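You operate a simulated robot arm through the tools that you are given. There is no shell and no other tool.

You are at the controls of a simulated robot arm. One attempt, no reset.

JOB
Put things in order on the white bench. At the end: the brown wooden pad from the white bench stands where the silver paint tin stood; the silver paint tin from the white bench is on the grey board; the black hand roller from the white bench stands where the clear jar stood; the clear jar from the white bench stands where the brown wooden pad stood; whatever was shut is shut again. Leave all else as you found it, and nothing knocked over. Set down upright: paint tin.

It is judged by the outcome, as a careful person would: the job done as asked, and still so three seconds after it is handed in. It fails if anything else is knocked over, pushed out of place, dropped, spilled or broken.

ROBOT AND FRAMES
A 6-joint arm with a two-finger gripper, fixed in place. Base frame: the origin is at the foot of the arm, x ahead of it, y to its left, z up; the work surface is at about z = 0. Lengths are in mm, angles in degrees, forces in N, time in s.
With the tool pointing down near the work surface it reaches from about 240 to 620 mm from the base axis. Its first joint turns from -66.0 to 66.0 degrees. Payload 1.37 kg.
The TCP is the grasp point between the finger pads, 22 mm short of the fingertips. In the tool frame z runs along the fingers and y along their closing line. The gripper opens to 92 mm; its body begins 65 mm behind the TCP.
Orientation is told as [roll, pitch, yaw] about the base's x, y, z axes, in that order, counted from this pose: with the fingers straight down and closing along the base's y, the tool's x points along the base's -x, its y along +y and its z along -z.

CONTROLS
- The arm moves only by the tool jog_arm. Its argument "steps" is one flat list of numbers, 7 for each row, row after row: the shift along the tool's x, y, z in units of 40 mm (1.0 is 40 mm), then the turn, a rotation vector about the tool's x, y, z in units of 6 degrees (1.0 is 6 degrees), then the finger opening in mm, from 0 to 92. In form: [dx, dy, dz, wx, wy, wz, gripper, dx, dy, dz, wx, wy, wz, gripper, ...]. A call has 1 to 20 rows; each row shifts and turns the commanded pose from where the row before left it, along the tool's axes as they then stand. A call with a number of a shift or a turn outside -1 to 1 is refused whole. A row lasts 0.2 s, in which the tool goes at most 50 mm and 8.6 degrees; a call with a longer step from one row to the next is refused whole, and so is a gripper value outside its range. A pose out of reach is approached as far as the arm can. The call stops where the force on the tool passes 40 N (or 10 N more than at its start, if that is more) or the arm is blocked; 0.2 s more then pass. The fingers move at their own pace (about 59.9 mm/s each) and stop on an object; they squeeze with about 26 N. The grip force told is the motor's: it shows also when the fingers shut on nothing. Time passes only in rows, and 0.2 s behind the last, so rows that do not move let the fingers close. It gives the time, the measured TCP pose, the force on the tool (base axes), the opening and the grip force at its end, in the units of the frame above (readings bear some noise), with the torque about the TCP (base axes, N m) and any sound that the robot's microphone picked up.
- Cameras (640 x 400 px; columns grow to the right, rows downward): "scene" is fixed at [36.4, -423, 598.9]; the picture's right is [0.78, -0.62, 0.00], its down [-0.30, -0.37, -0.88] and it looks along [0.55, 0.69, -0.48] (base axes); focal length 329 px, centre (320, 200). "wrist" rides on the gripper at [71, 19, -102] in the tool frame; the picture's right is [-0.26, 0.96, 0.00], its down [-0.75, -0.20, -0.63] and it looks along [-0.60, -0.16, 0.78] (tool axes); focal length 280 px, centre (320, 200). There is no depth. A picture from a camera that has moved, and an enlarged one, comes with that camera's place and axes in the base frame and with its lens. The place of the scene camera against the robot may be out by one fixed shift of up to 12 mm in any direction.
- get_image(camera): a new picture of that camera. The clock stands still meanwhile.
- close_up(camera, box): a new picture of the part [left, top, right, bottom] of that camera's present view, enlarged. The clock stands still meanwhile.
- sign_off(): hands the job in; it is judged then, once.

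Nothing tells you positions but the pictures and the camera data. Unless the task says otherwise, let go and move clear before handing in.

The tools are called after ">>>" as name(argument=value, ...) on one line, values as JSON. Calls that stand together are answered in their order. jog_arm: Moves the arm, as the interface text tells. Its arguments: {"type":"object","properties":{"steps":{"type":"array"}},"required":["steps"]} The other tools are called the same way: get_image (camera) takes a picture; close_up (camera, box) takes an enlarged picture of a part of a camera's view; sign_off () hands the job in.

At the start:

```text
clock: 0.0
ee_pos: [263.2, 266.8, 333.7]
orientation: [0.1, 0.1, 0.0]
force: [0.0, 0.5, -0.3]
ft_torque: [-0.01, 0.01, 0.01]
finger_gap: 92.0
grip_force: 0.0
```

scene: 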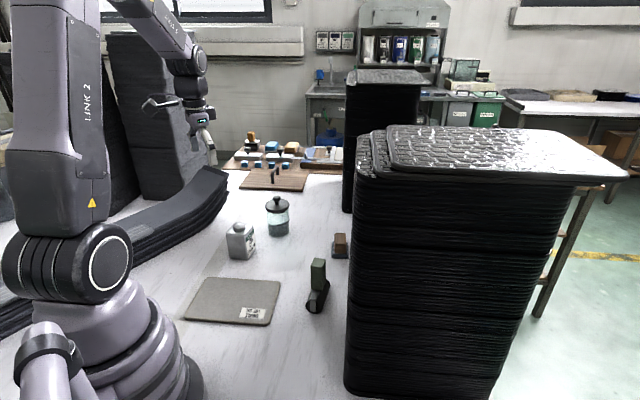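
wrist: 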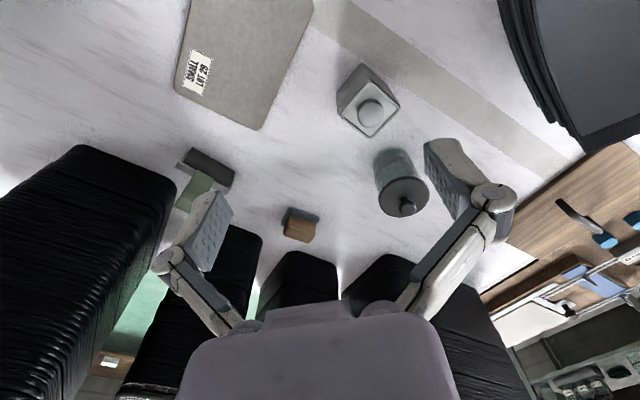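

I see a white bench with a grey board, a silver tin, a clear jar with a black lid, a small brown pad and a black/green roller between tall black stacks. I'll take enlarged views first to locate everything.

>>> close_up(camera="scene", box=[170, 180, 370, 330])

>>> close_up(camera="wrist", box=[150, 0, 470, 260])

>>> close_up(camera="scene", box=[200, 110, 360, 210])

```text
2.67 times, centred on (270, 255) of scene
camera zoom: at [36.4, -423.0, 598.9], right [0.78, -0.62, 0.0], down [-0.3, -0.37, -0.88], along [0.55, 0.69, -0.48], focal length 877 px, centre (453, 53)
```

zoom: 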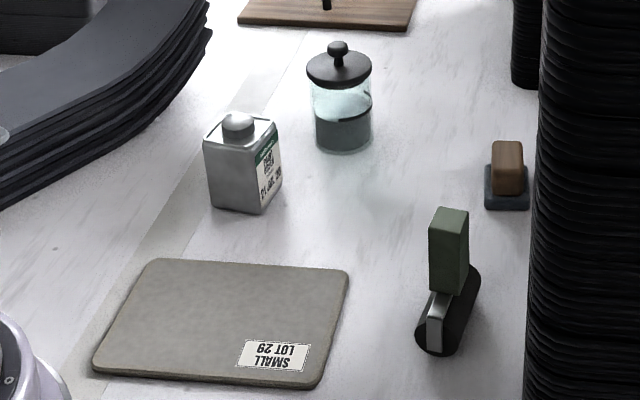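

```text
1.54 times, centred on (310, 130) of wrist
camera zoom: at [192.2, 285.9, 435.0], right [0.26, 0.96, 0.0], down [0.75, -0.2, 0.63], along [0.6, -0.16, -0.78], focal length 431 px, centre (335, 308)
```

zoom: 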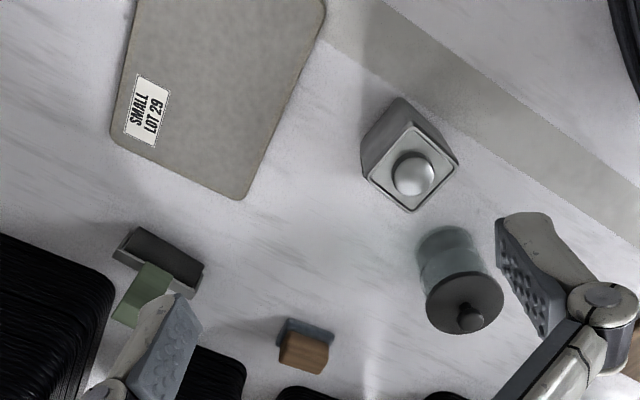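

```text
4.00 times, centred on (280, 160) of scene
camera zoom: at [36.4, -423.0, 598.9], right [0.78, -0.62, 0.0], down [-0.3, -0.37, -0.88], along [0.55, 0.69, -0.48], focal length 1315 px, centre (480, 360)
```

zoom: 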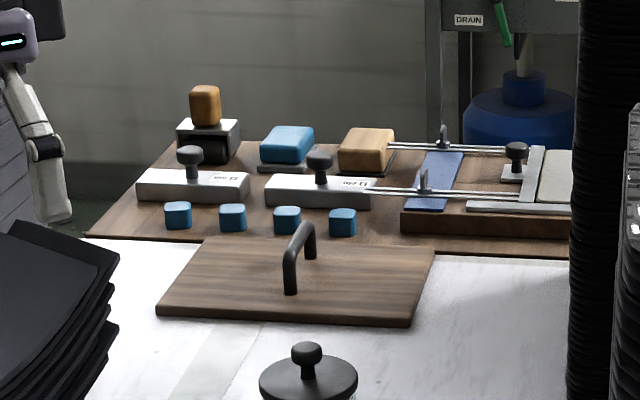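

The tin looks to be near (337, 315), the jar near (487, 344), the pad near (560, 140) and the roller near (395, 40). The board is centred near (240, 156). I'll hover over the tin with the gripper turned to match it and take a more exact look.

>>> jog_arm(steps=[-0.4625, 0.294, 0.7, 0, 0, 0, 92, -0.4625, 0.294, 0.7, 0, 0, 0, 92, -0.4625, 0.294, 0.7, 0, 0, 0, 92, -0.4625, 0.294, 0.7, 0, 0, 0, 92, 0, 0, 0, 0, 0, -0.95, 92, 0, 0, 0, 0, 0, -0.95, 92, 0, 0, 0, 0, 0, -0.95, 92, 0, 0, 0, 0, 0, -0.95, 92, 0, 0, 0, 0, 0, -0.95, 92, 0, 0, 0, 0, 0, -0.95, 92])

>>> get_image(camera="wrist")

>>> get_image(camera="scene")

```text
clock: 2.2
ee_pos: [337.0, 313.8, 221.8]
orientation: [-0.1, 0.0, 34.4]
force: [0.7, 1.2, -1.0]
ft_torque: [0.0, 0.0, -0.01]
finger_gap: 91.9
grip_force: 0.1
```

```text
taken
camera wrist: at [267.8, 289.9, 323.4], right [-0.33, 0.94, 0.0], down [0.74, 0.26, 0.63], along [0.59, 0.2, -0.78], focal length 280 px, centre (320, 200)
```

wrist: 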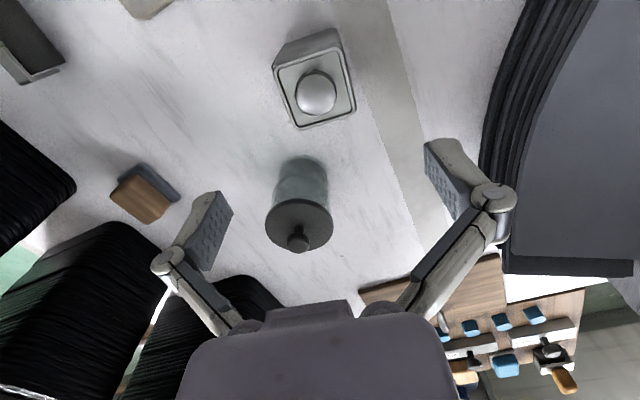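

```text
taken
```

scene: 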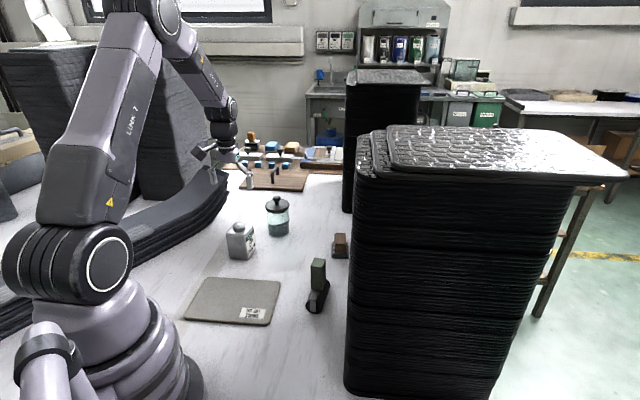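

The tin is just short of the hover point. I'll enlarge the view of the tin and the others to measure them.

>>> close_up(camera="wrist", box=[240, 10, 400, 110])

>>> close_up(camera="wrist", box=[220, 140, 380, 240])

>>> close_up(camera="wrist", box=[70, 130, 230, 230])

>>> close_up(camera="scene", box=[210, 190, 370, 320])

```text
4.00 times, centred on (320, 60) of wrist
camera zoom: at [267.8, 289.9, 323.4], right [-0.33, 0.94, 0.0], down [0.74, 0.26, 0.63], along [0.59, 0.2, -0.78], focal length 1122 px, centre (320, 760)
```

zoom: 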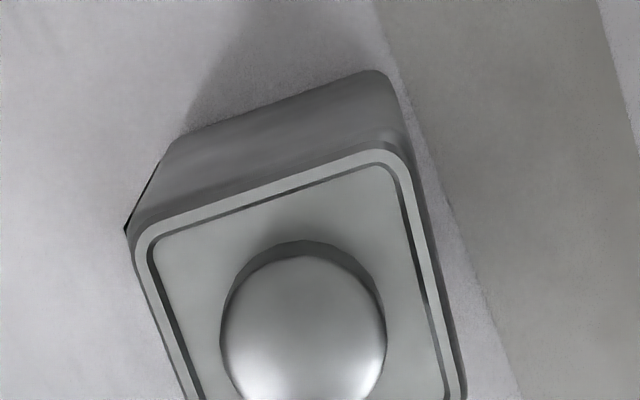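

```text
4.00 times, centred on (300, 190) of wrist
camera zoom: at [267.8, 289.9, 323.4], right [-0.33, 0.94, 0.0], down [0.74, 0.26, 0.63], along [0.59, 0.2, -0.78], focal length 1122 px, centre (400, 240)
```

zoom: 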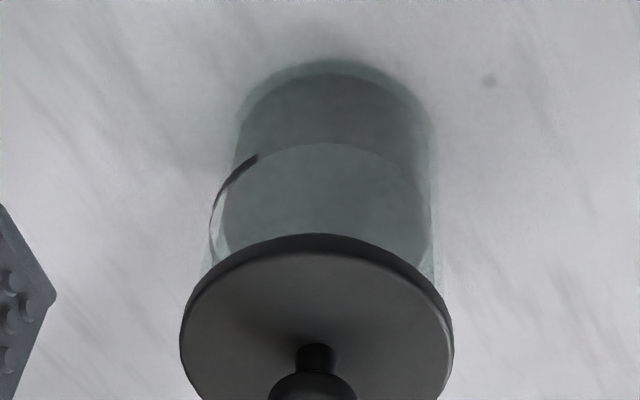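

```text
4.00 times, centred on (150, 180) of wrist
camera zoom: at [267.8, 289.9, 323.4], right [-0.33, 0.94, 0.0], down [0.74, 0.26, 0.63], along [0.59, 0.2, -0.78], focal length 1122 px, centre (1000, 280)
```

zoom: 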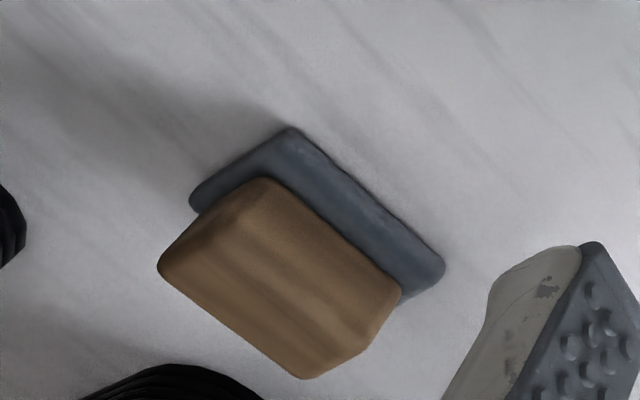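

```text
3.08 times, centred on (290, 255) of scene
camera zoom: at [36.4, -423.0, 598.9], right [0.78, -0.62, 0.0], down [-0.3, -0.37, -0.88], along [0.55, 0.69, -0.48], focal length 1012 px, centre (412, 31)
```

zoom: 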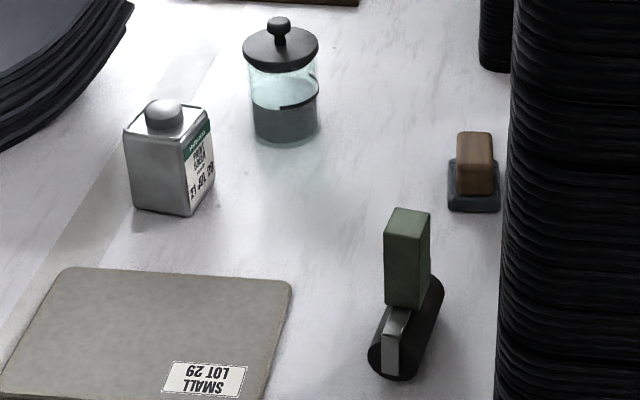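

The tin's faces line up with the gripper's present yaw, and its centre is at about (339, 312). I'll descend around it to z≈58 and check before closing.

>>> jog_arm(steps=[-0.016, -0.065, 0.85, 0, 0, 0, 92, 0, 0, 0.85, 0, 0, 0, 92, 0, 0, 0.85, 0, 0, 0, 92, 0, 0, 0.8, 0, 0, 0, 92, 0, 0, 0.75, 0, 0, 0, 92])

>>> get_image(camera="wrist")

>>> close_up(camera="scene", box=[180, 160, 340, 280])

```text
clock: 3.4
ee_pos: [340.0, 310.7, 57.5]
orientation: [-0.1, 0.1, 34.2]
force: [0.7, -0.8, 0.5]
ft_torque: [-0.02, -0.02, 0.0]
finger_gap: 91.7
grip_force: 0.1
```

```text
taken
camera wrist: at [270.4, 288.2, 158.3], right [-0.33, 0.95, 0.0], down [0.74, 0.25, 0.63], along [0.59, 0.2, -0.78], focal length 280 px, centre (320, 200)
```

wrist: 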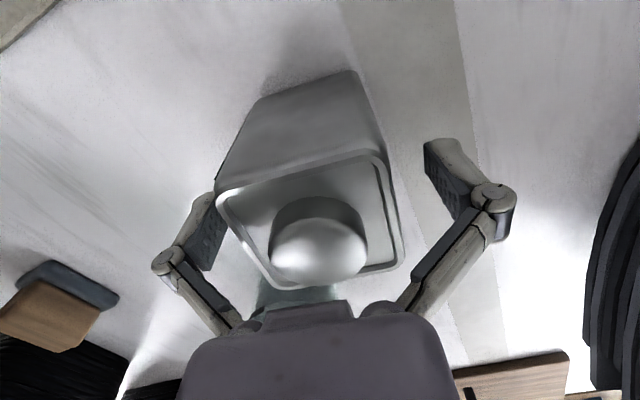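

```text
3.33 times, centred on (260, 220) of scene
camera zoom: at [36.4, -423.0, 598.9], right [0.78, -0.62, 0.0], down [-0.3, -0.37, -0.88], along [0.55, 0.69, -0.48], focal length 1096 px, centre (520, 133)
```

zoom: 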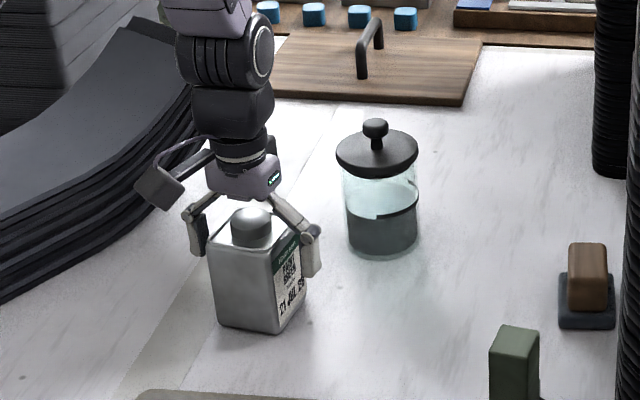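

The fingers straddle the tin centrally and the cap is clear of the gripper body. Closing now.

>>> jog_arm(steps=[0, 0, 0, 0, 0, 0, 70, 0, 0, 0, 0, 0, 0, 50, 0, 0, 0, 0, 0, 0, 40, 0, 0, 0, 0, 0, 0, 40, 0, 0, 0, 0, 0, 0, 40])

```text
clock: 4.6
ee_pos: [339.7, 311.7, 57.0]
orientation: [0.1, 0.0, 34.2]
force: [0.0, -0.7, -0.9]
ft_torque: [0.05, -0.06, 0.03]
finger_gap: 60.5
grip_force: 26.4
```

Gripped at 60.5 mm with full squeeze force. I'll lift slightly and check the load.

>>> jog_arm(steps=[0, 0, -0.15, 0, 0, 0, 40, 0, 0, -0.3, 0, 0, 0, 40, 0, 0, -0.3, 0, 0, 0, 40, 0, 0, 0, 0, 0, 0, 40])

>>> close_up(camera="scene", box=[180, 160, 340, 280])

>>> get_image(camera="wrist")

```text
clock: 5.6
ee_pos: [339.7, 312.0, 87.4]
orientation: [0.0, 0.0, 34.2]
force: [0.6, -0.1, -2.8]
ft_torque: [0.03, 0.01, 0.0]
finger_gap: 59.9
grip_force: 26.3
```

```text
3.33 times, centred on (260, 220) of scene
camera zoom: at [36.4, -423.0, 599.0], right [0.78, -0.62, 0.0], down [-0.3, -0.37, -0.88], along [0.55, 0.69, -0.48], focal length 1096 px, centre (520, 133)
```

zoom: 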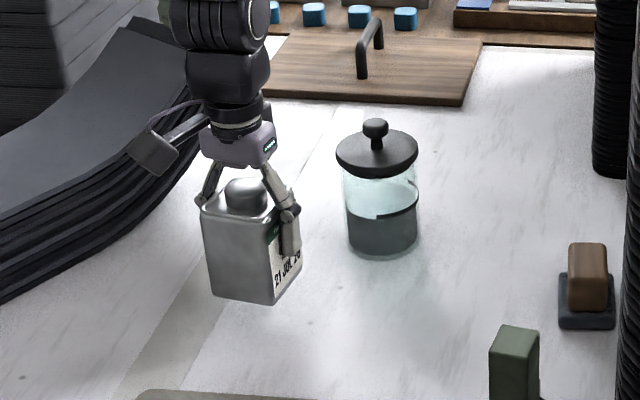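

```text
taken
camera wrist: at [270.0, 287.5, 189.3], right [-0.33, 0.95, 0.0], down [0.74, 0.25, 0.62], along [0.59, 0.2, -0.78], focal length 280 px, centre (320, 200)
```

wrist: 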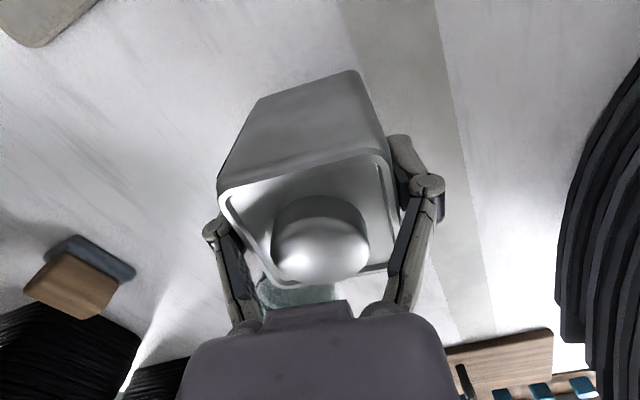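

The tin is held firmly and is light, about 0.3 kg. I'll carry it over the board at (245, 160) and look before lowering.

>>> jog_arm(steps=[0, 0, -0.3, 0, 0, 0, 40, 0, 0, -0.3, 0, 0, 0, 40, 0.3, -0.13, 0, 0, 0, 0, 40, 0.6, -0.265, 0, 0, 0, 0, 40, 0.73, -0.325, 0, 0, 0, 0, 40, 0.73, -0.325, 0, 0, 0, 0, 40, 0.73, -0.325, 0, 0, 0, 0, 40, 0.6, -0.265, 0, 0, 0, 0, 40, 0.4, -0.175, 0, 0, 0, 0, 40, 0, 0, 0, 0, 0, 0, 40])

>>> get_image(camera="wrist")

>>> get_image(camera="scene")

```text
clock: 7.8
ee_pos: [243.3, 161.0, 110.8]
orientation: [0.0, 0.1, 34.2]
force: [0.6, -0.4, -3.3]
ft_torque: [-0.01, 0.0, -0.01]
finger_gap: 60.0
grip_force: 25.9
```

```text
taken
camera wrist: at [174.7, 136.1, 212.7], right [-0.33, 0.95, 0.0], down [0.74, 0.25, 0.63], along [0.59, 0.2, -0.78], focal length 280 px, centre (320, 200)
```

wrist: 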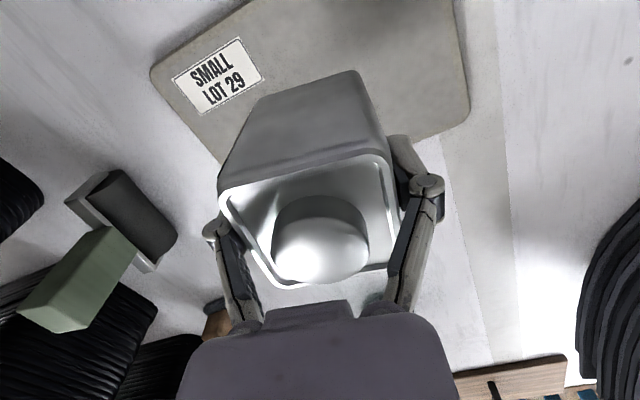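

```text
taken
```

scene: 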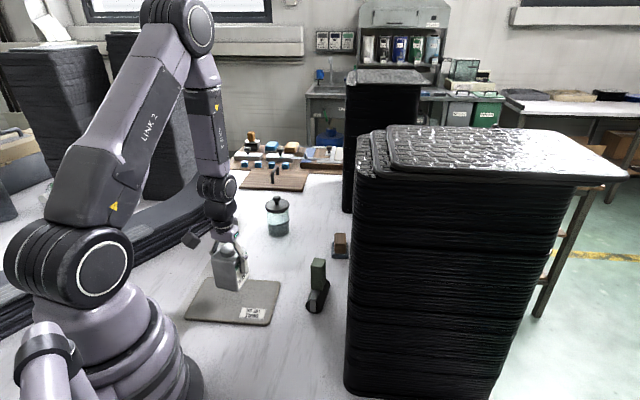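

The tin is over the board with a good margin all round. I'm lowering it gently and watching the force.

>>> jog_arm(steps=[0, 0, 0.4, 0, 0, 0, 40, 0, 0, 0.4, 0, 0, 0, 40, 0, 0, 0.2, 0, 0, 0, 40, 0, 0, 0.05, 0, 0, 0, 40])

>>> close_up(camera="scene", box=[170, 230, 290, 330])

```text
clock: 8.8
ee_pos: [244.1, 159.5, 69.8]
orientation: [-0.1, 0.0, 34.2]
force: [0.2, 0.6, -2.6]
ft_torque: [0.0, 0.0, 0.0]
finger_gap: 59.7
grip_force: 25.6
```

```text
4.00 times, centred on (230, 280) of scene
camera zoom: at [36.4, -423.0, 599.0], right [0.78, -0.62, 0.0], down [-0.3, -0.37, -0.88], along [0.55, 0.69, -0.48], focal length 1315 px, centre (680, -120)
```

zoom: 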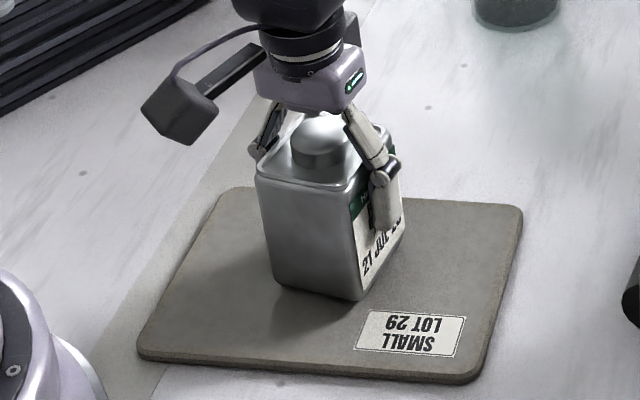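

Still hanging free, just above the board. Continuing in 1.5–2 mm steps.

>>> jog_arm(steps=[0, 0, 0.04, 0, 0, 0, 40, 0, 0, 0.04, 0, 0, 0, 40, 0, 0, 0, 0, 0, 0, 40])

```text
clock: 9.6
ee_pos: [242.7, 160.4, 65.8]
orientation: [0.0, 0.1, 34.1]
force: [-0.1, 0.2, -2.4]
ft_torque: [0.02, -0.01, 0.02]
finger_gap: 60.1
grip_force: 25.9
```

>>> jog_arm(steps=[0, 0, 0.03, 0, 0, 0, 40, 0, 0, 0.03, 0, 0, 0, 40, 0, 0, 0, 0, 0, 0, 40])

>>> close_up(camera="scene", box=[200, 260, 280, 320])

```text
clock: 10.4
ee_pos: [243.9, 159.9, 64.6]
orientation: [0.0, 0.0, 34.2]
force: [-2.4, 0.2, 18.1]
ft_torque: [0.01, 0.04, 0.28]
finger_gap: 59.8
grip_force: 26.3
```

```text
6.67 times, centred on (240, 290) of scene
camera zoom: at [36.4, -423.0, 598.9], right [0.78, -0.62, 0.0], down [-0.3, -0.37, -0.88], along [0.55, 0.69, -0.48], focal length 2192 px, centre (853, -400)
```

zoom: 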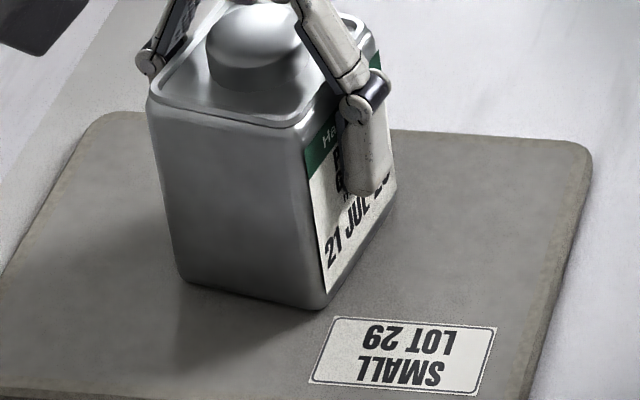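

Contact: the tin stands on the board. I'll ease off the press, open, then rise straight up.

>>> jog_arm(steps=[0, 0, -0.02, 0, 0, 0, 40, 0, 0, 0, 0, 0, 0, 62, 0, 0, 0, 0, 0, 0, 75, 0, 0, 0, 0, 0, 0, 90, 0, 0, -0.3, 0, 0, 0, 90, 0, 0, -0.8, 0, 0, 0, 90, 0, 0, -1, 0, 0, 0, 90, 0, 0, -1, 0, 0, 0, 90, 0, 0, -0.5, 0, 0, 0, 90])

>>> get_image(camera="wrist")

>>> get_image(camera="scene")

```text
clock: 12.4
ee_pos: [244.7, 159.2, 210.9]
orientation: [0.0, 0.0, 34.2]
force: [-0.8, 0.1, -1.2]
ft_torque: [0.0, 0.01, 0.04]
finger_gap: 89.8
grip_force: 0.0
```

```text
taken
camera wrist: at [175.8, 135.4, 311.6], right [-0.33, 0.95, 0.0], down [0.74, 0.25, 0.62], along [0.59, 0.2, -0.78], focal length 280 px, centre (320, 200)
```

wrist: 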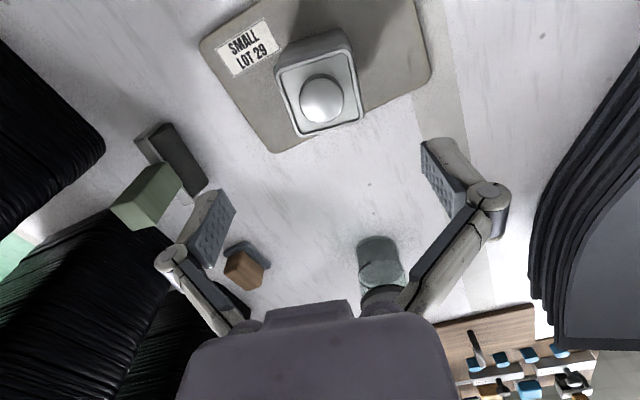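

```text
taken
```

scene: 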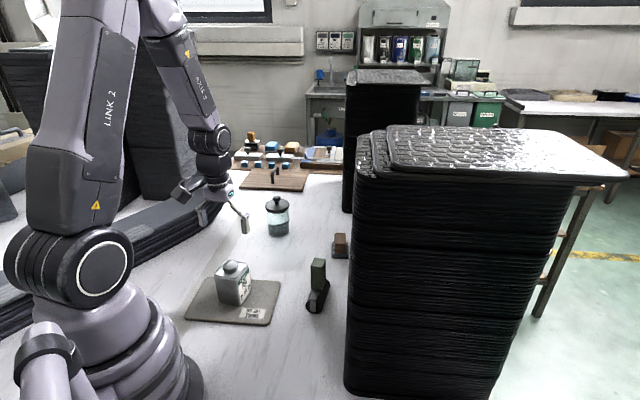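

The tin stands upright on the board. Next is the brown pad near (564, 143), so I'm moving to a hover short of it for a close view of the pad and the stacks around it.

>>> jog_arm(steps=[-0.608, -0.523, -0.028, 0, 0, 0, 90, -0.608, -0.523, -0.028, 0, 0, 0, 90, -0.608, -0.523, -0.028, 0, 0, 0, 90, -0.608, -0.523, -0.028, 0, 0, 0, 90, -0.608, -0.523, -0.028, 0, 0, 0, 90, -0.608, -0.523, -0.028, 0, 0, 0, 90, -0.608, -0.523, -0.028, 0, 0, 0, 90, -0.608, -0.523, -0.028, 0, 0, 0, 90])

>>> get_image(camera="wrist")

>>> get_image(camera="scene")

```text
clock: 14.2
ee_pos: [499.3, 131.6, 217.6]
orientation: [0.0, 0.0, 34.3]
force: [-0.2, 0.6, -0.1]
ft_torque: [-0.03, -0.03, -0.04]
finger_gap: 90.0
grip_force: 0.0
```

```text
taken
camera wrist: at [430.1, 107.5, 319.1], right [-0.33, 0.95, 0.0], down [0.74, 0.25, 0.63], along [0.59, 0.2, -0.78], focal length 280 px, centre (320, 200)
```

wrist: 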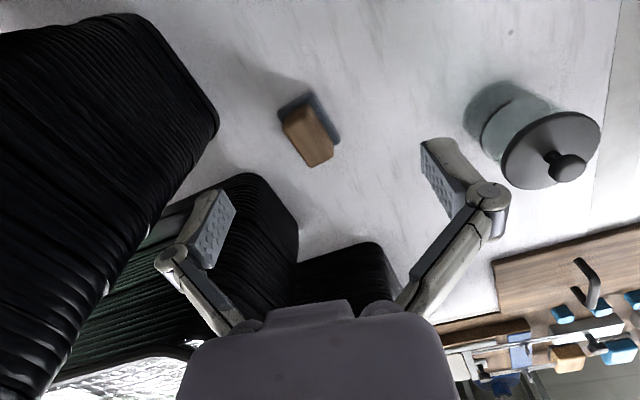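

```text
taken
```

scene: 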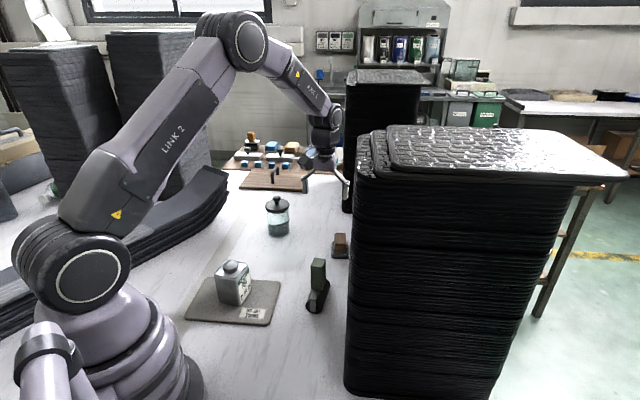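

>>> close_up(camera="wrist", box=[260, 80, 360, 180])

>>> close_up(camera="scene", box=[300, 220, 370, 320])

>>> close_up(camera="wrist", box=[440, 60, 620, 210])

```text
4.00 times, centred on (310, 130) of wrist
camera zoom: at [430.1, 107.5, 319.1], right [-0.33, 0.95, 0.0], down [0.74, 0.25, 0.63], along [0.59, 0.2, -0.78], focal length 1122 px, centre (360, 480)
```

zoom: 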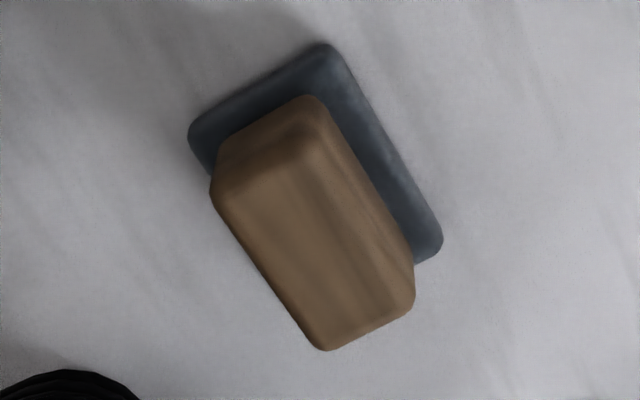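

```text
4.00 times, centred on (335, 270) of scene
camera zoom: at [36.4, -423.0, 598.9], right [0.78, -0.62, 0.0], down [-0.3, -0.37, -0.88], along [0.55, 0.69, -0.48], focal length 1315 px, centre (260, -80)
```

zoom: 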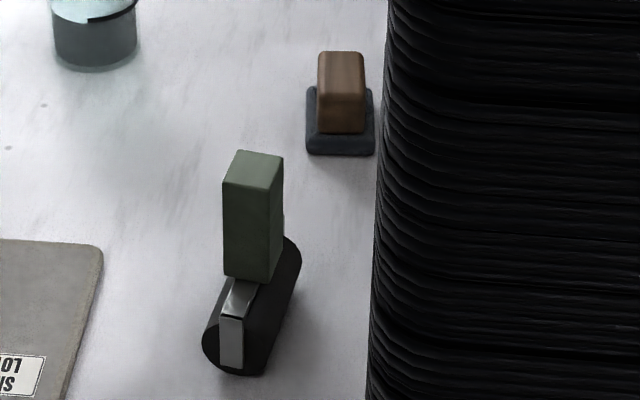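

```text
2.67 times, centred on (530, 135) of wrist
camera zoom: at [430.1, 107.5, 319.1], right [-0.33, 0.95, 0.0], down [0.74, 0.25, 0.63], along [0.59, 0.2, -0.78], focal length 748 px, centre (-240, 373)
```

zoom: 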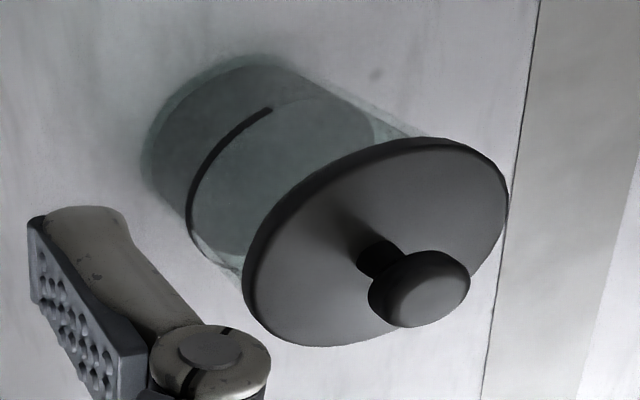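

The pad has a 73×50 base with a 30 mm wide wooden grip on top, its long axis at about 49° and its centre near (567, 143). I'll turn the gripper to straddle the narrow wood sides and come down to a hover just above it.

>>> jog_arm(steps=[0, 0, 0, 0, 0, -0.817, 75, 0, 0, 0, 0, 0, -0.817, 70, 0, 0, 0, 0, 0, -0.817, 66, -0.442, -0.363, 0.813, 0, 0, 0, 66, -0.442, -0.363, 0.813, 0, 0, 0, 66, -0.442, -0.363, 0.813, 0, 0, 0, 66])

>>> get_image(camera="wrist")

>>> close_up(camera="scene", box=[270, 120, 390, 280])

```text
clock: 15.6
ee_pos: [565.9, 141.6, 120.1]
orientation: [0.0, -0.1, 48.9]
force: [0.3, 0.5, -0.6]
ft_torque: [-0.01, -0.03, 0.01]
finger_gap: 65.8
grip_force: 0.1
```

```text
taken
camera wrist: at [505.8, 101.9, 221.2], right [-0.55, 0.83, 0.0], down [0.65, 0.43, 0.62], along [0.52, 0.35, -0.78], focal length 280 px, centre (320, 200)
```

wrist: 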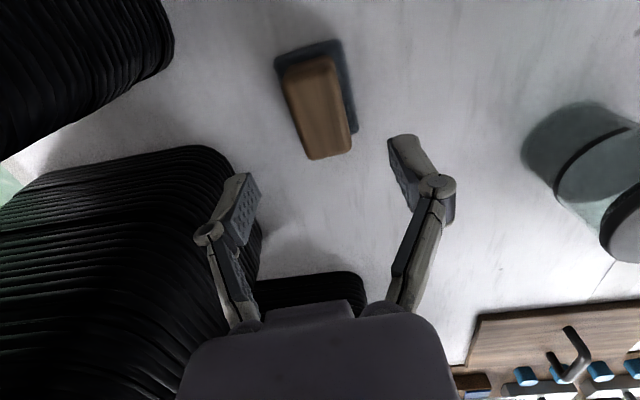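

```text
2.50 times, centred on (330, 200) of scene
camera zoom: at [36.4, -423.0, 598.9], right [0.78, -0.62, 0.0], down [-0.3, -0.37, -0.88], along [0.55, 0.69, -0.48], focal length 822 px, centre (295, 200)
```

zoom: 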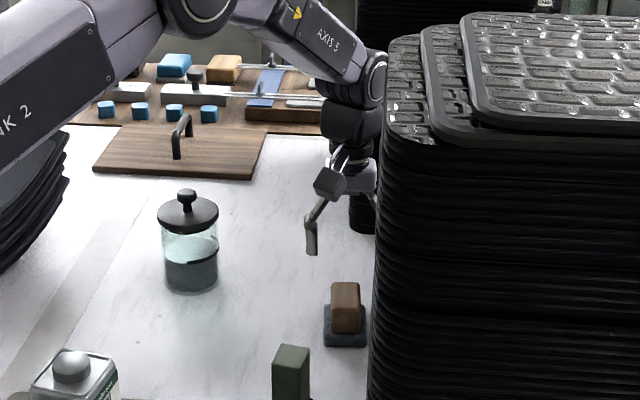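

>>> close_up(camera="wrist", box=[240, 20, 400, 180])

```text
2.50 times, centred on (320, 100) of wrist
camera zoom: at [505.8, 101.9, 221.2], right [-0.55, 0.83, 0.0], down [0.65, 0.43, 0.62], along [0.52, 0.35, -0.78], focal length 701 px, centre (320, 450)
```

zoom: 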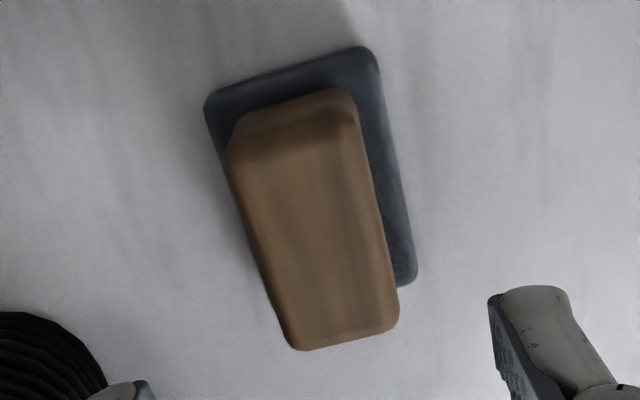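

The pad centre is (567.7, 142.6) and the gripper yaw matches it. I'm descending to z≈41 so the fingers close on the wooden part.

>>> jog_arm(steps=[-0.048, -0.018, 0.7, 0, 0, 0, 66, 0, 0, 0.7, 0, 0, 0, 66, 0, 0, 0.4, 0, 0, 0, 66, 0, 0, 0.17, 0, 0, 0, 66])

>>> get_image(camera="wrist")

>>> close_up(camera="scene", box=[290, 180, 370, 280])

```text
clock: 16.6
ee_pos: [567.7, 141.9, 40.5]
orientation: [0.0, -0.1, 48.9]
force: [-0.4, 0.4, 0.4]
ft_torque: [0.02, 0.0, 0.01]
finger_gap: 65.9
grip_force: 0.0
```

```text
taken
camera wrist: at [507.7, 102.7, 142.7], right [-0.55, 0.83, 0.0], down [0.65, 0.43, 0.63], along [0.52, 0.35, -0.78], focal length 280 px, centre (320, 200)
```

wrist: 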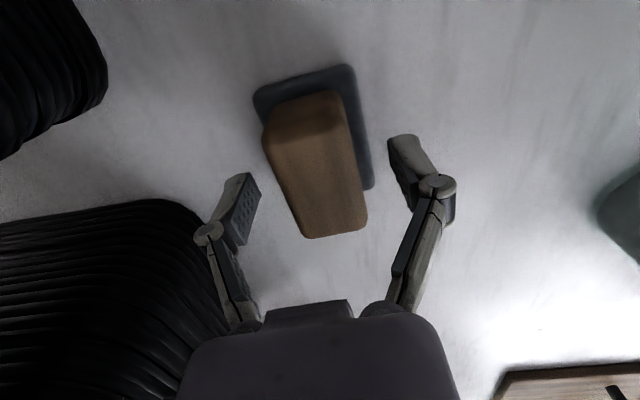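

```text
4.00 times, centred on (330, 230) of scene
camera zoom: at [36.4, -423.0, 598.9], right [0.78, -0.62, 0.0], down [-0.3, -0.37, -0.88], along [0.55, 0.69, -0.48], focal length 1315 px, centre (280, 80)
```

zoom: 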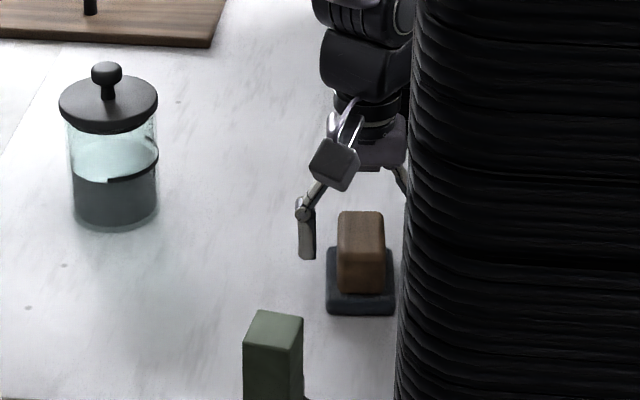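

Centred over the pad. Closing on the wood.

>>> jog_arm(steps=[0, 0, 0, 0, 0, 0, 45, 0, 0, 0, 0, 0, 0, 25, 0, 0, 0, 0, 0, 0, 15, 0, 0, 0, 0, 0, 0, 15, 0, 0, 0, 0, 0, 0, 15])

>>> close_up(camera="wrist", box=[200, 20, 460, 280])

```text
clock: 17.8
ee_pos: [569.1, 143.0, 41.9]
orientation: [0.0, -0.1, 48.9]
force: [-0.9, -0.4, 0.5]
ft_torque: [-0.02, 0.02, 0.0]
finger_gap: 33.2
grip_force: 26.3
```

```text
1.54 times, centred on (330, 150) of wrist
camera zoom: at [507.6, 102.7, 143.0], right [-0.55, 0.83, 0.0], down [0.65, 0.43, 0.63], along [0.52, 0.35, -0.78], focal length 431 px, centre (305, 277)
```

zoom: 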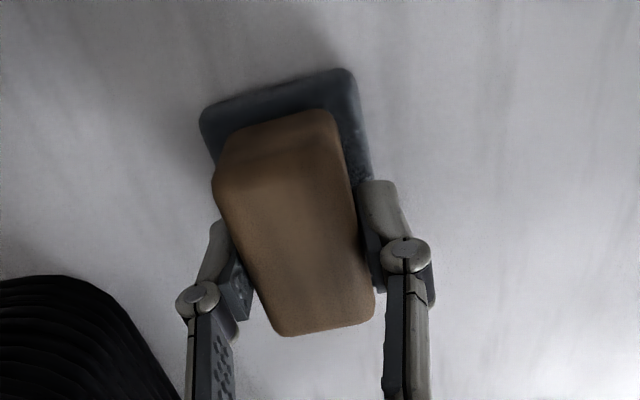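

Gripped at 33 mm. Lifting it and checking the hold.

>>> jog_arm(steps=[0, 0, -0.2, 0, 0, 0, 15, 0, 0, -0.5, 0, 0, 0, 15, 0, 0, -0.7, 0, 0, 0, 15, 0, 0, -0.7, 0, 0, 0, 15, 0, 0, 0, 0, 0, 0, 15])

>>> get_image(camera="wrist")

>>> get_image(camera="scene")

```text
clock: 19.0
ee_pos: [568.5, 142.8, 126.2]
orientation: [0.1, 0.0, 48.9]
force: [0.4, -0.5, -0.6]
ft_torque: [0.02, 0.01, -0.03]
finger_gap: 33.2
grip_force: 26.0
```

```text
taken
camera wrist: at [507.7, 102.7, 226.8], right [-0.55, 0.83, 0.0], down [0.65, 0.43, 0.62], along [0.52, 0.35, -0.78], focal length 280 px, centre (320, 200)
```

wrist: 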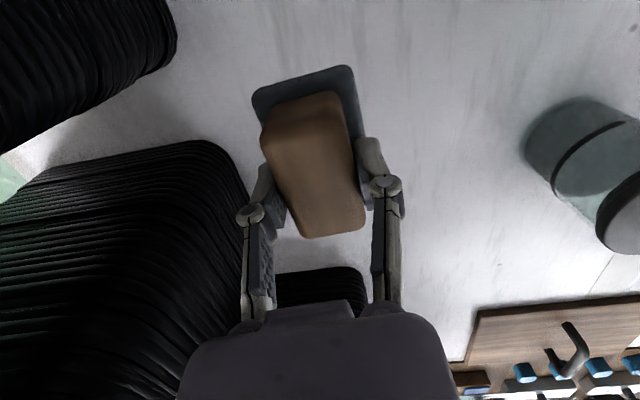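

```text
taken
```

scene: 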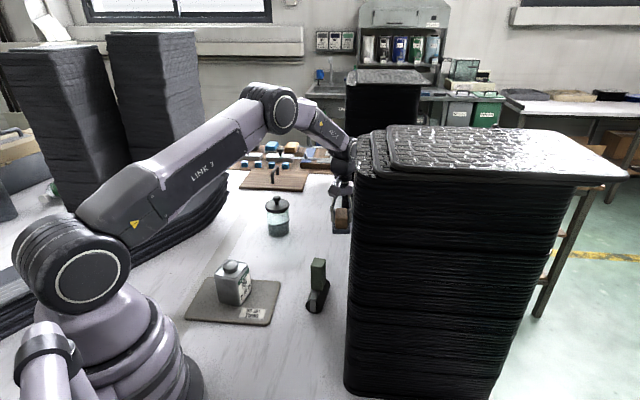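

The pad hangs level and secure. I'm carrying it to the tin's old spot at (339.5, 312).

>>> jog_arm(steps=[0.056, 0.4, 0, 0, 0, 0, 15, 0.056, 0.7, 0, 0, 0, 0, 15, 0.056, 0.85, 0, 0, 0, 0, 15, 0.056, 0.85, 0, 0, 0, 0, 15, 0.056, 0.85, 0, 0, 0, 0, 15, 0.056, 0.85, 0, 0, 0, 0, 15, 0.056, 0.85, 0, 0, 0, 0, 15, 0.056, 0.8, 0, 0, 0, 0, 15, 0.056, 0.6, 0, 0, 0, 0, 15, 0.056, 0.34, 0, 0, 0, 0, 15, 0, 0, 0, 0, 0, 0, 15])

>>> get_image(camera="wrist")

>>> get_image(camera="scene")

```text
clock: 21.4
ee_pos: [340.3, 312.7, 124.4]
orientation: [0.0, 0.0, 48.9]
force: [0.1, 0.6, -1.2]
ft_torque: [0.04, -0.01, 0.0]
finger_gap: 33.4
grip_force: 26.2
```

```text
taken
camera wrist: at [279.6, 273.0, 226.3], right [-0.55, 0.83, 0.0], down [0.65, 0.43, 0.63], along [0.52, 0.35, -0.78], focal length 280 px, centre (320, 200)
```

wrist: 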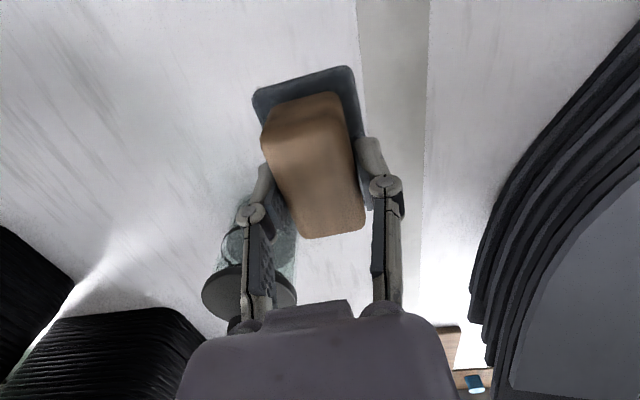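

```text
taken
```

scene: 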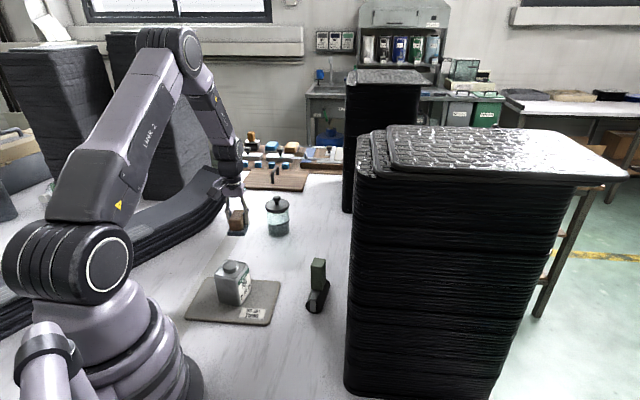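

Over the spot and the area is clear. Lowering now.

>>> jog_arm(steps=[0, 0, 0.6, 0, 0, 0, 15, 0, 0, 0.7, 0, 0, 0, 15, 0, 0, 0.5, 0, 0, 0, 15, 0, 0, 0.2, 0, 0, 0, 15, 0, 0, 0.05, 0, 0, 0, 15, 0, 0, 0.03, 0, 0, 0, 15, 0, 0, 0, 0, 0, 0, 15])

>>> close_up(camera="scene", box=[190, 170, 310, 270])

```text
clock: 23.0
ee_pos: [340.6, 313.6, 41.9]
orientation: [0.0, -0.1, 48.9]
force: [-0.1, -0.5, -1.8]
ft_torque: [0.02, 0.0, 0.01]
finger_gap: 33.3
grip_force: 26.2
```

```text
4.00 times, centred on (250, 220) of scene
camera zoom: at [36.4, -423.0, 598.9], right [0.78, -0.62, 0.0], down [-0.3, -0.37, -0.88], along [0.55, 0.69, -0.48], focal length 1315 px, centre (600, 120)
```

zoom: 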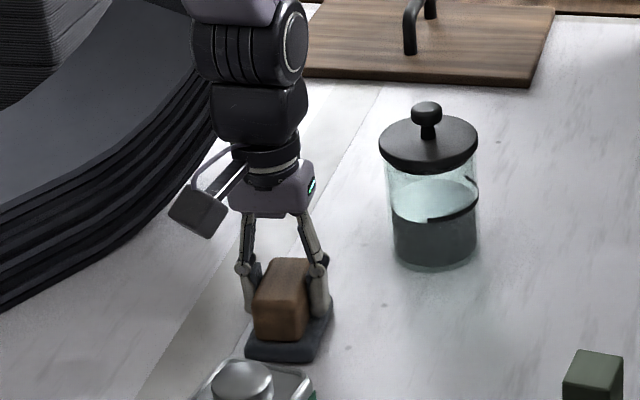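

>>> jog_arm(steps=[0, 0, 0.02, 0, 0, 0, 15, 0, 0, 0.02, 0, 0, 0, 15, 0, 0, 0, 0, 0, 0, 15])

```text
clock: 23.8
ee_pos: [340.6, 313.4, 40.6]
orientation: [0.0, -0.1, 49.0]
force: [-4.2, -6.8, 22.8]
ft_torque: [-0.26, 0.21, 0.04]
finger_gap: 33.3
grip_force: 26.0
```

Contact made. Easing off, opening and rising clear.

>>> jog_arm(steps=[0, 0, -0.02, 0, 0, 0, 15, 0, 0, -0.005, 0, 0, 0, 15, 0, 0, 0, 0, 0, 0, 40, 0, 0, 0, 0, 0, 0, 60, 0, 0, 0, 0, 0, 0, 70, 0, 0, -0.3, 0, 0, 0, 70, 0, 0, -0.8, 0, 0, 0, 70, 0, 0, -1, 0, 0, 0, 80, 0, 0, -1, 0, 0, 0, 90, 0, 0, -0.8, 0, 0, 0, 90])

>>> get_image(camera="wrist")

>>> get_image(camera="scene")

```text
clock: 26.0
ee_pos: [340.1, 312.4, 197.8]
orientation: [0.0, 0.0, 48.9]
force: [0.2, -0.1, -0.2]
ft_torque: [0.02, 0.02, -0.01]
finger_gap: 90.1
grip_force: 0.0
```

```text
taken
camera wrist: at [279.8, 272.0, 299.6], right [-0.55, 0.83, 0.0], down [0.65, 0.43, 0.62], along [0.52, 0.35, -0.78], focal length 280 px, centre (320, 200)
```

wrist: 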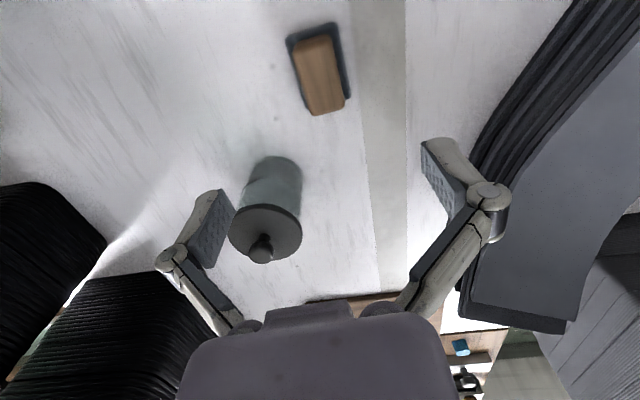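

```text
taken
```

scene: 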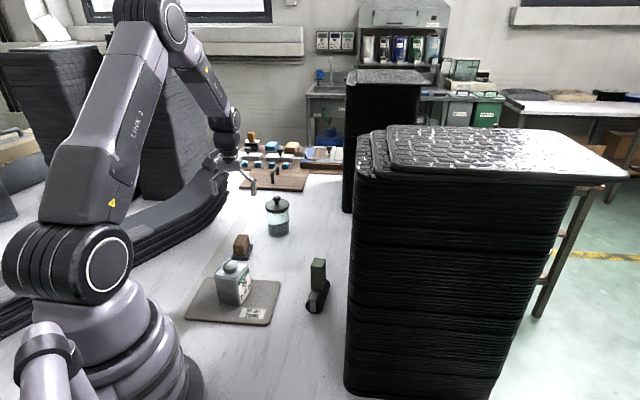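

The pad is in place. Next is the jar, near (482, 340). I'll hover above it to measure its centre, lid height and diameter before gripping the glass body.

>>> jog_arm(steps=[-0.57, -0.444, 0.064, 0, 0, 0, 92, -0.57, -0.444, 0.064, 0, 0, 0, 92, -0.57, -0.444, 0.064, 0, 0, 0, 92, -0.57, -0.444, 0.064, 0, 0, 0, 92, -0.57, -0.444, 0.064, 0, 0, 0, 92])

>>> get_image(camera="wrist")

>>> close_up(camera="wrist", box=[220, 0, 420, 140])

>>> close_up(camera="scene", box=[220, 160, 320, 270])

```text
clock: 27.2
ee_pos: [482.0, 340.1, 185.0]
orientation: [0.1, 0.1, 48.8]
force: [-0.3, 0.0, 0.4]
ft_torque: [-0.01, -0.01, 0.0]
finger_gap: 92.0
grip_force: 0.1
```

```text
taken
camera wrist: at [421.9, 299.6, 286.4], right [-0.55, 0.83, 0.0], down [0.65, 0.43, 0.63], along [0.52, 0.35, -0.78], focal length 280 px, centre (320, 200)
```

wrist: 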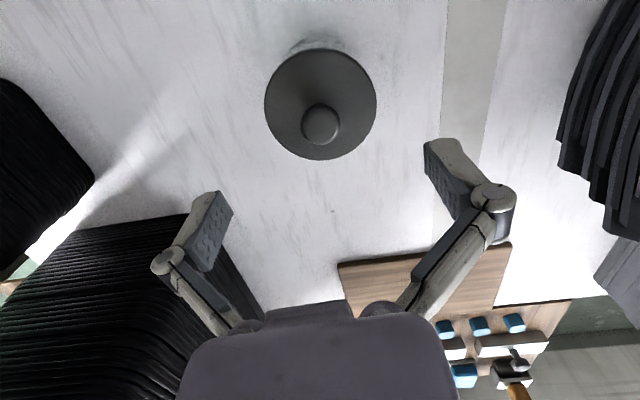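

```text
2.86 times, centred on (320, 70) of wrist
camera zoom: at [421.9, 299.6, 286.4], right [-0.55, 0.83, 0.0], down [0.65, 0.43, 0.63], along [0.52, 0.35, -0.78], focal length 801 px, centre (320, 571)
```

zoom: 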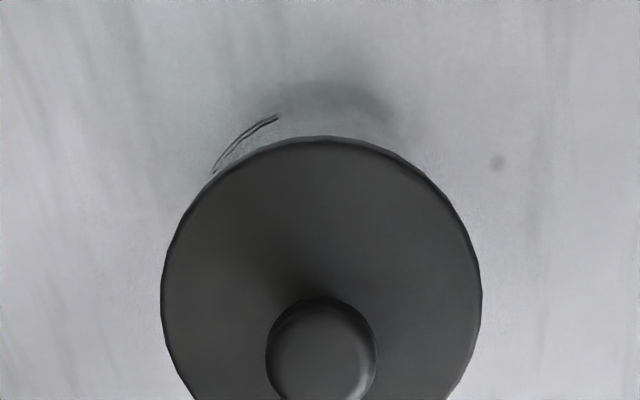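

```text
3.64 times, centred on (270, 215) of scene
camera zoom: at [36.4, -423.0, 598.9], right [0.78, -0.62, 0.0], down [-0.3, -0.37, -0.88], along [0.55, 0.69, -0.48], focal length 1196 px, centre (502, 146)
```

zoom: 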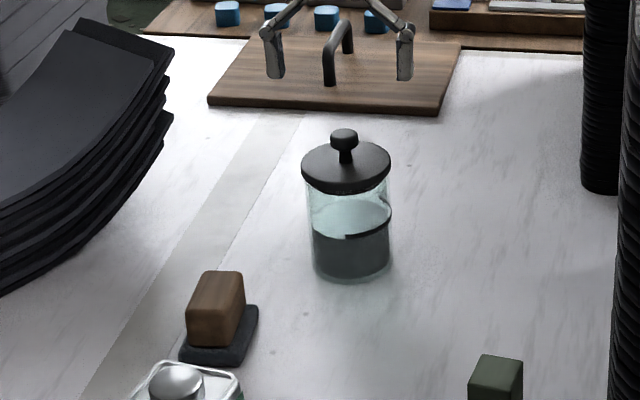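

The jar stands at about (479, 338) with its lid at z≈93–101 and the knob up to ≈133. A straight-down grip would leave almost no room under the palm. I'll tilt the tool about 40° outward at this height so the fingers can hold the glass below the lid with clearance.

>>> jog_arm(steps=[0, 0, 0, 0, 0, 0.767, 92, 0, 0, 0, 0, 0, 0.767, 92, 0, 0, 0, 0, 0, 0.767, 92, 0, 0, 0, 0, -0.952, 0, 92, 0, 0, 0, 0, -0.952, 0, 92, 0, 0, 0, 0, -0.952, 0, 92, 0, 0, 0, 0, -0.952, 0, 92, 0, 0, 0, 0, -0.952, 0, 92, 0, 0, 0, 0, -0.952, 0, 92, 0, 0, 0, 0, -0.952, 0, 92])

>>> get_image(camera="wrist")

>>> get_image(camera="scene")

```text
clock: 29.4
ee_pos: [482.5, 339.3, 184.3]
orientation: [-0.1, -40.1, 35.1]
force: [0.0, 0.3, -0.5]
ft_torque: [-0.01, 0.01, 0.02]
finger_gap: 91.8
grip_force: 0.2
```

```text
taken
camera wrist: at [373.5, 287.6, 216.7], right [-0.39, 0.91, 0.17], down [0.26, -0.07, 0.96], along [0.88, 0.42, -0.21], focal length 280 px, centre (320, 200)
```

wrist: 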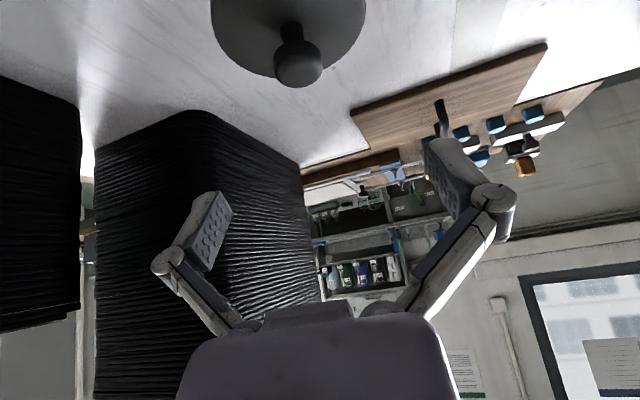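

```text
taken
```

scene: 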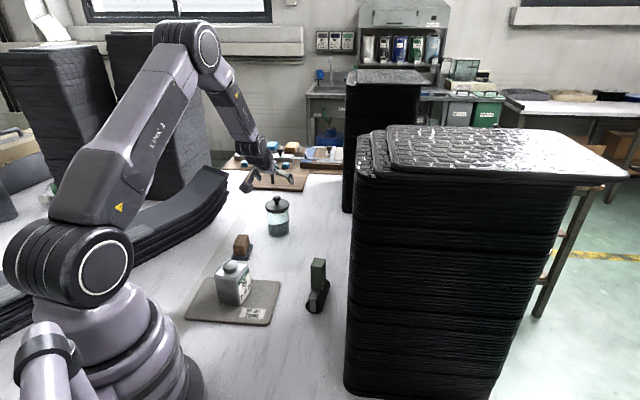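

The tilt is as commanded and the knob checks out at about (478, 338). I'll line up over the jar axis and descend partway to check clearance.

>>> jog_arm(steps=[0.085, 0.025, -0.07, 0, 0, 0, 92, 0.4, 0, 0.477, 0, 0, 0, 92, 0.4, 0, 0.477, 0, 0, 0, 92, 0.2, 0, 0.238, 0, 0, 0, 92, 0, 0, 0, 0, 0, 0, 92])

>>> get_image(camera="wrist")

>>> close_up(camera="scene", box=[210, 130, 330, 260])

```text
clock: 30.6
ee_pos: [477.3, 337.9, 121.2]
orientation: [0.1, -40.0, 35.1]
force: [-1.1, -0.1, 0.4]
ft_torque: [0.01, -0.02, 0.01]
finger_gap: 91.8
grip_force: 0.0
```

```text
taken
camera wrist: at [368.9, 286.1, 154.1], right [-0.39, 0.91, 0.17], down [0.26, -0.07, 0.96], along [0.88, 0.42, -0.21], focal length 280 px, centre (320, 200)
```

wrist: 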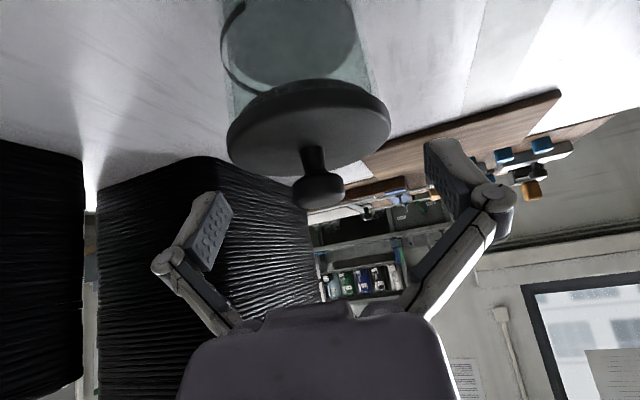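

```text
3.08 times, centred on (270, 195) of scene
camera zoom: at [36.4, -423.0, 598.9], right [0.78, -0.62, 0.0], down [-0.3, -0.37, -0.88], along [0.55, 0.69, -0.48], focal length 1012 px, centre (474, 215)
```

zoom: 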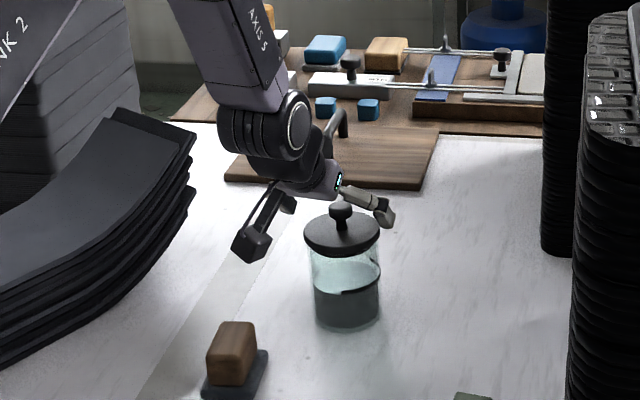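

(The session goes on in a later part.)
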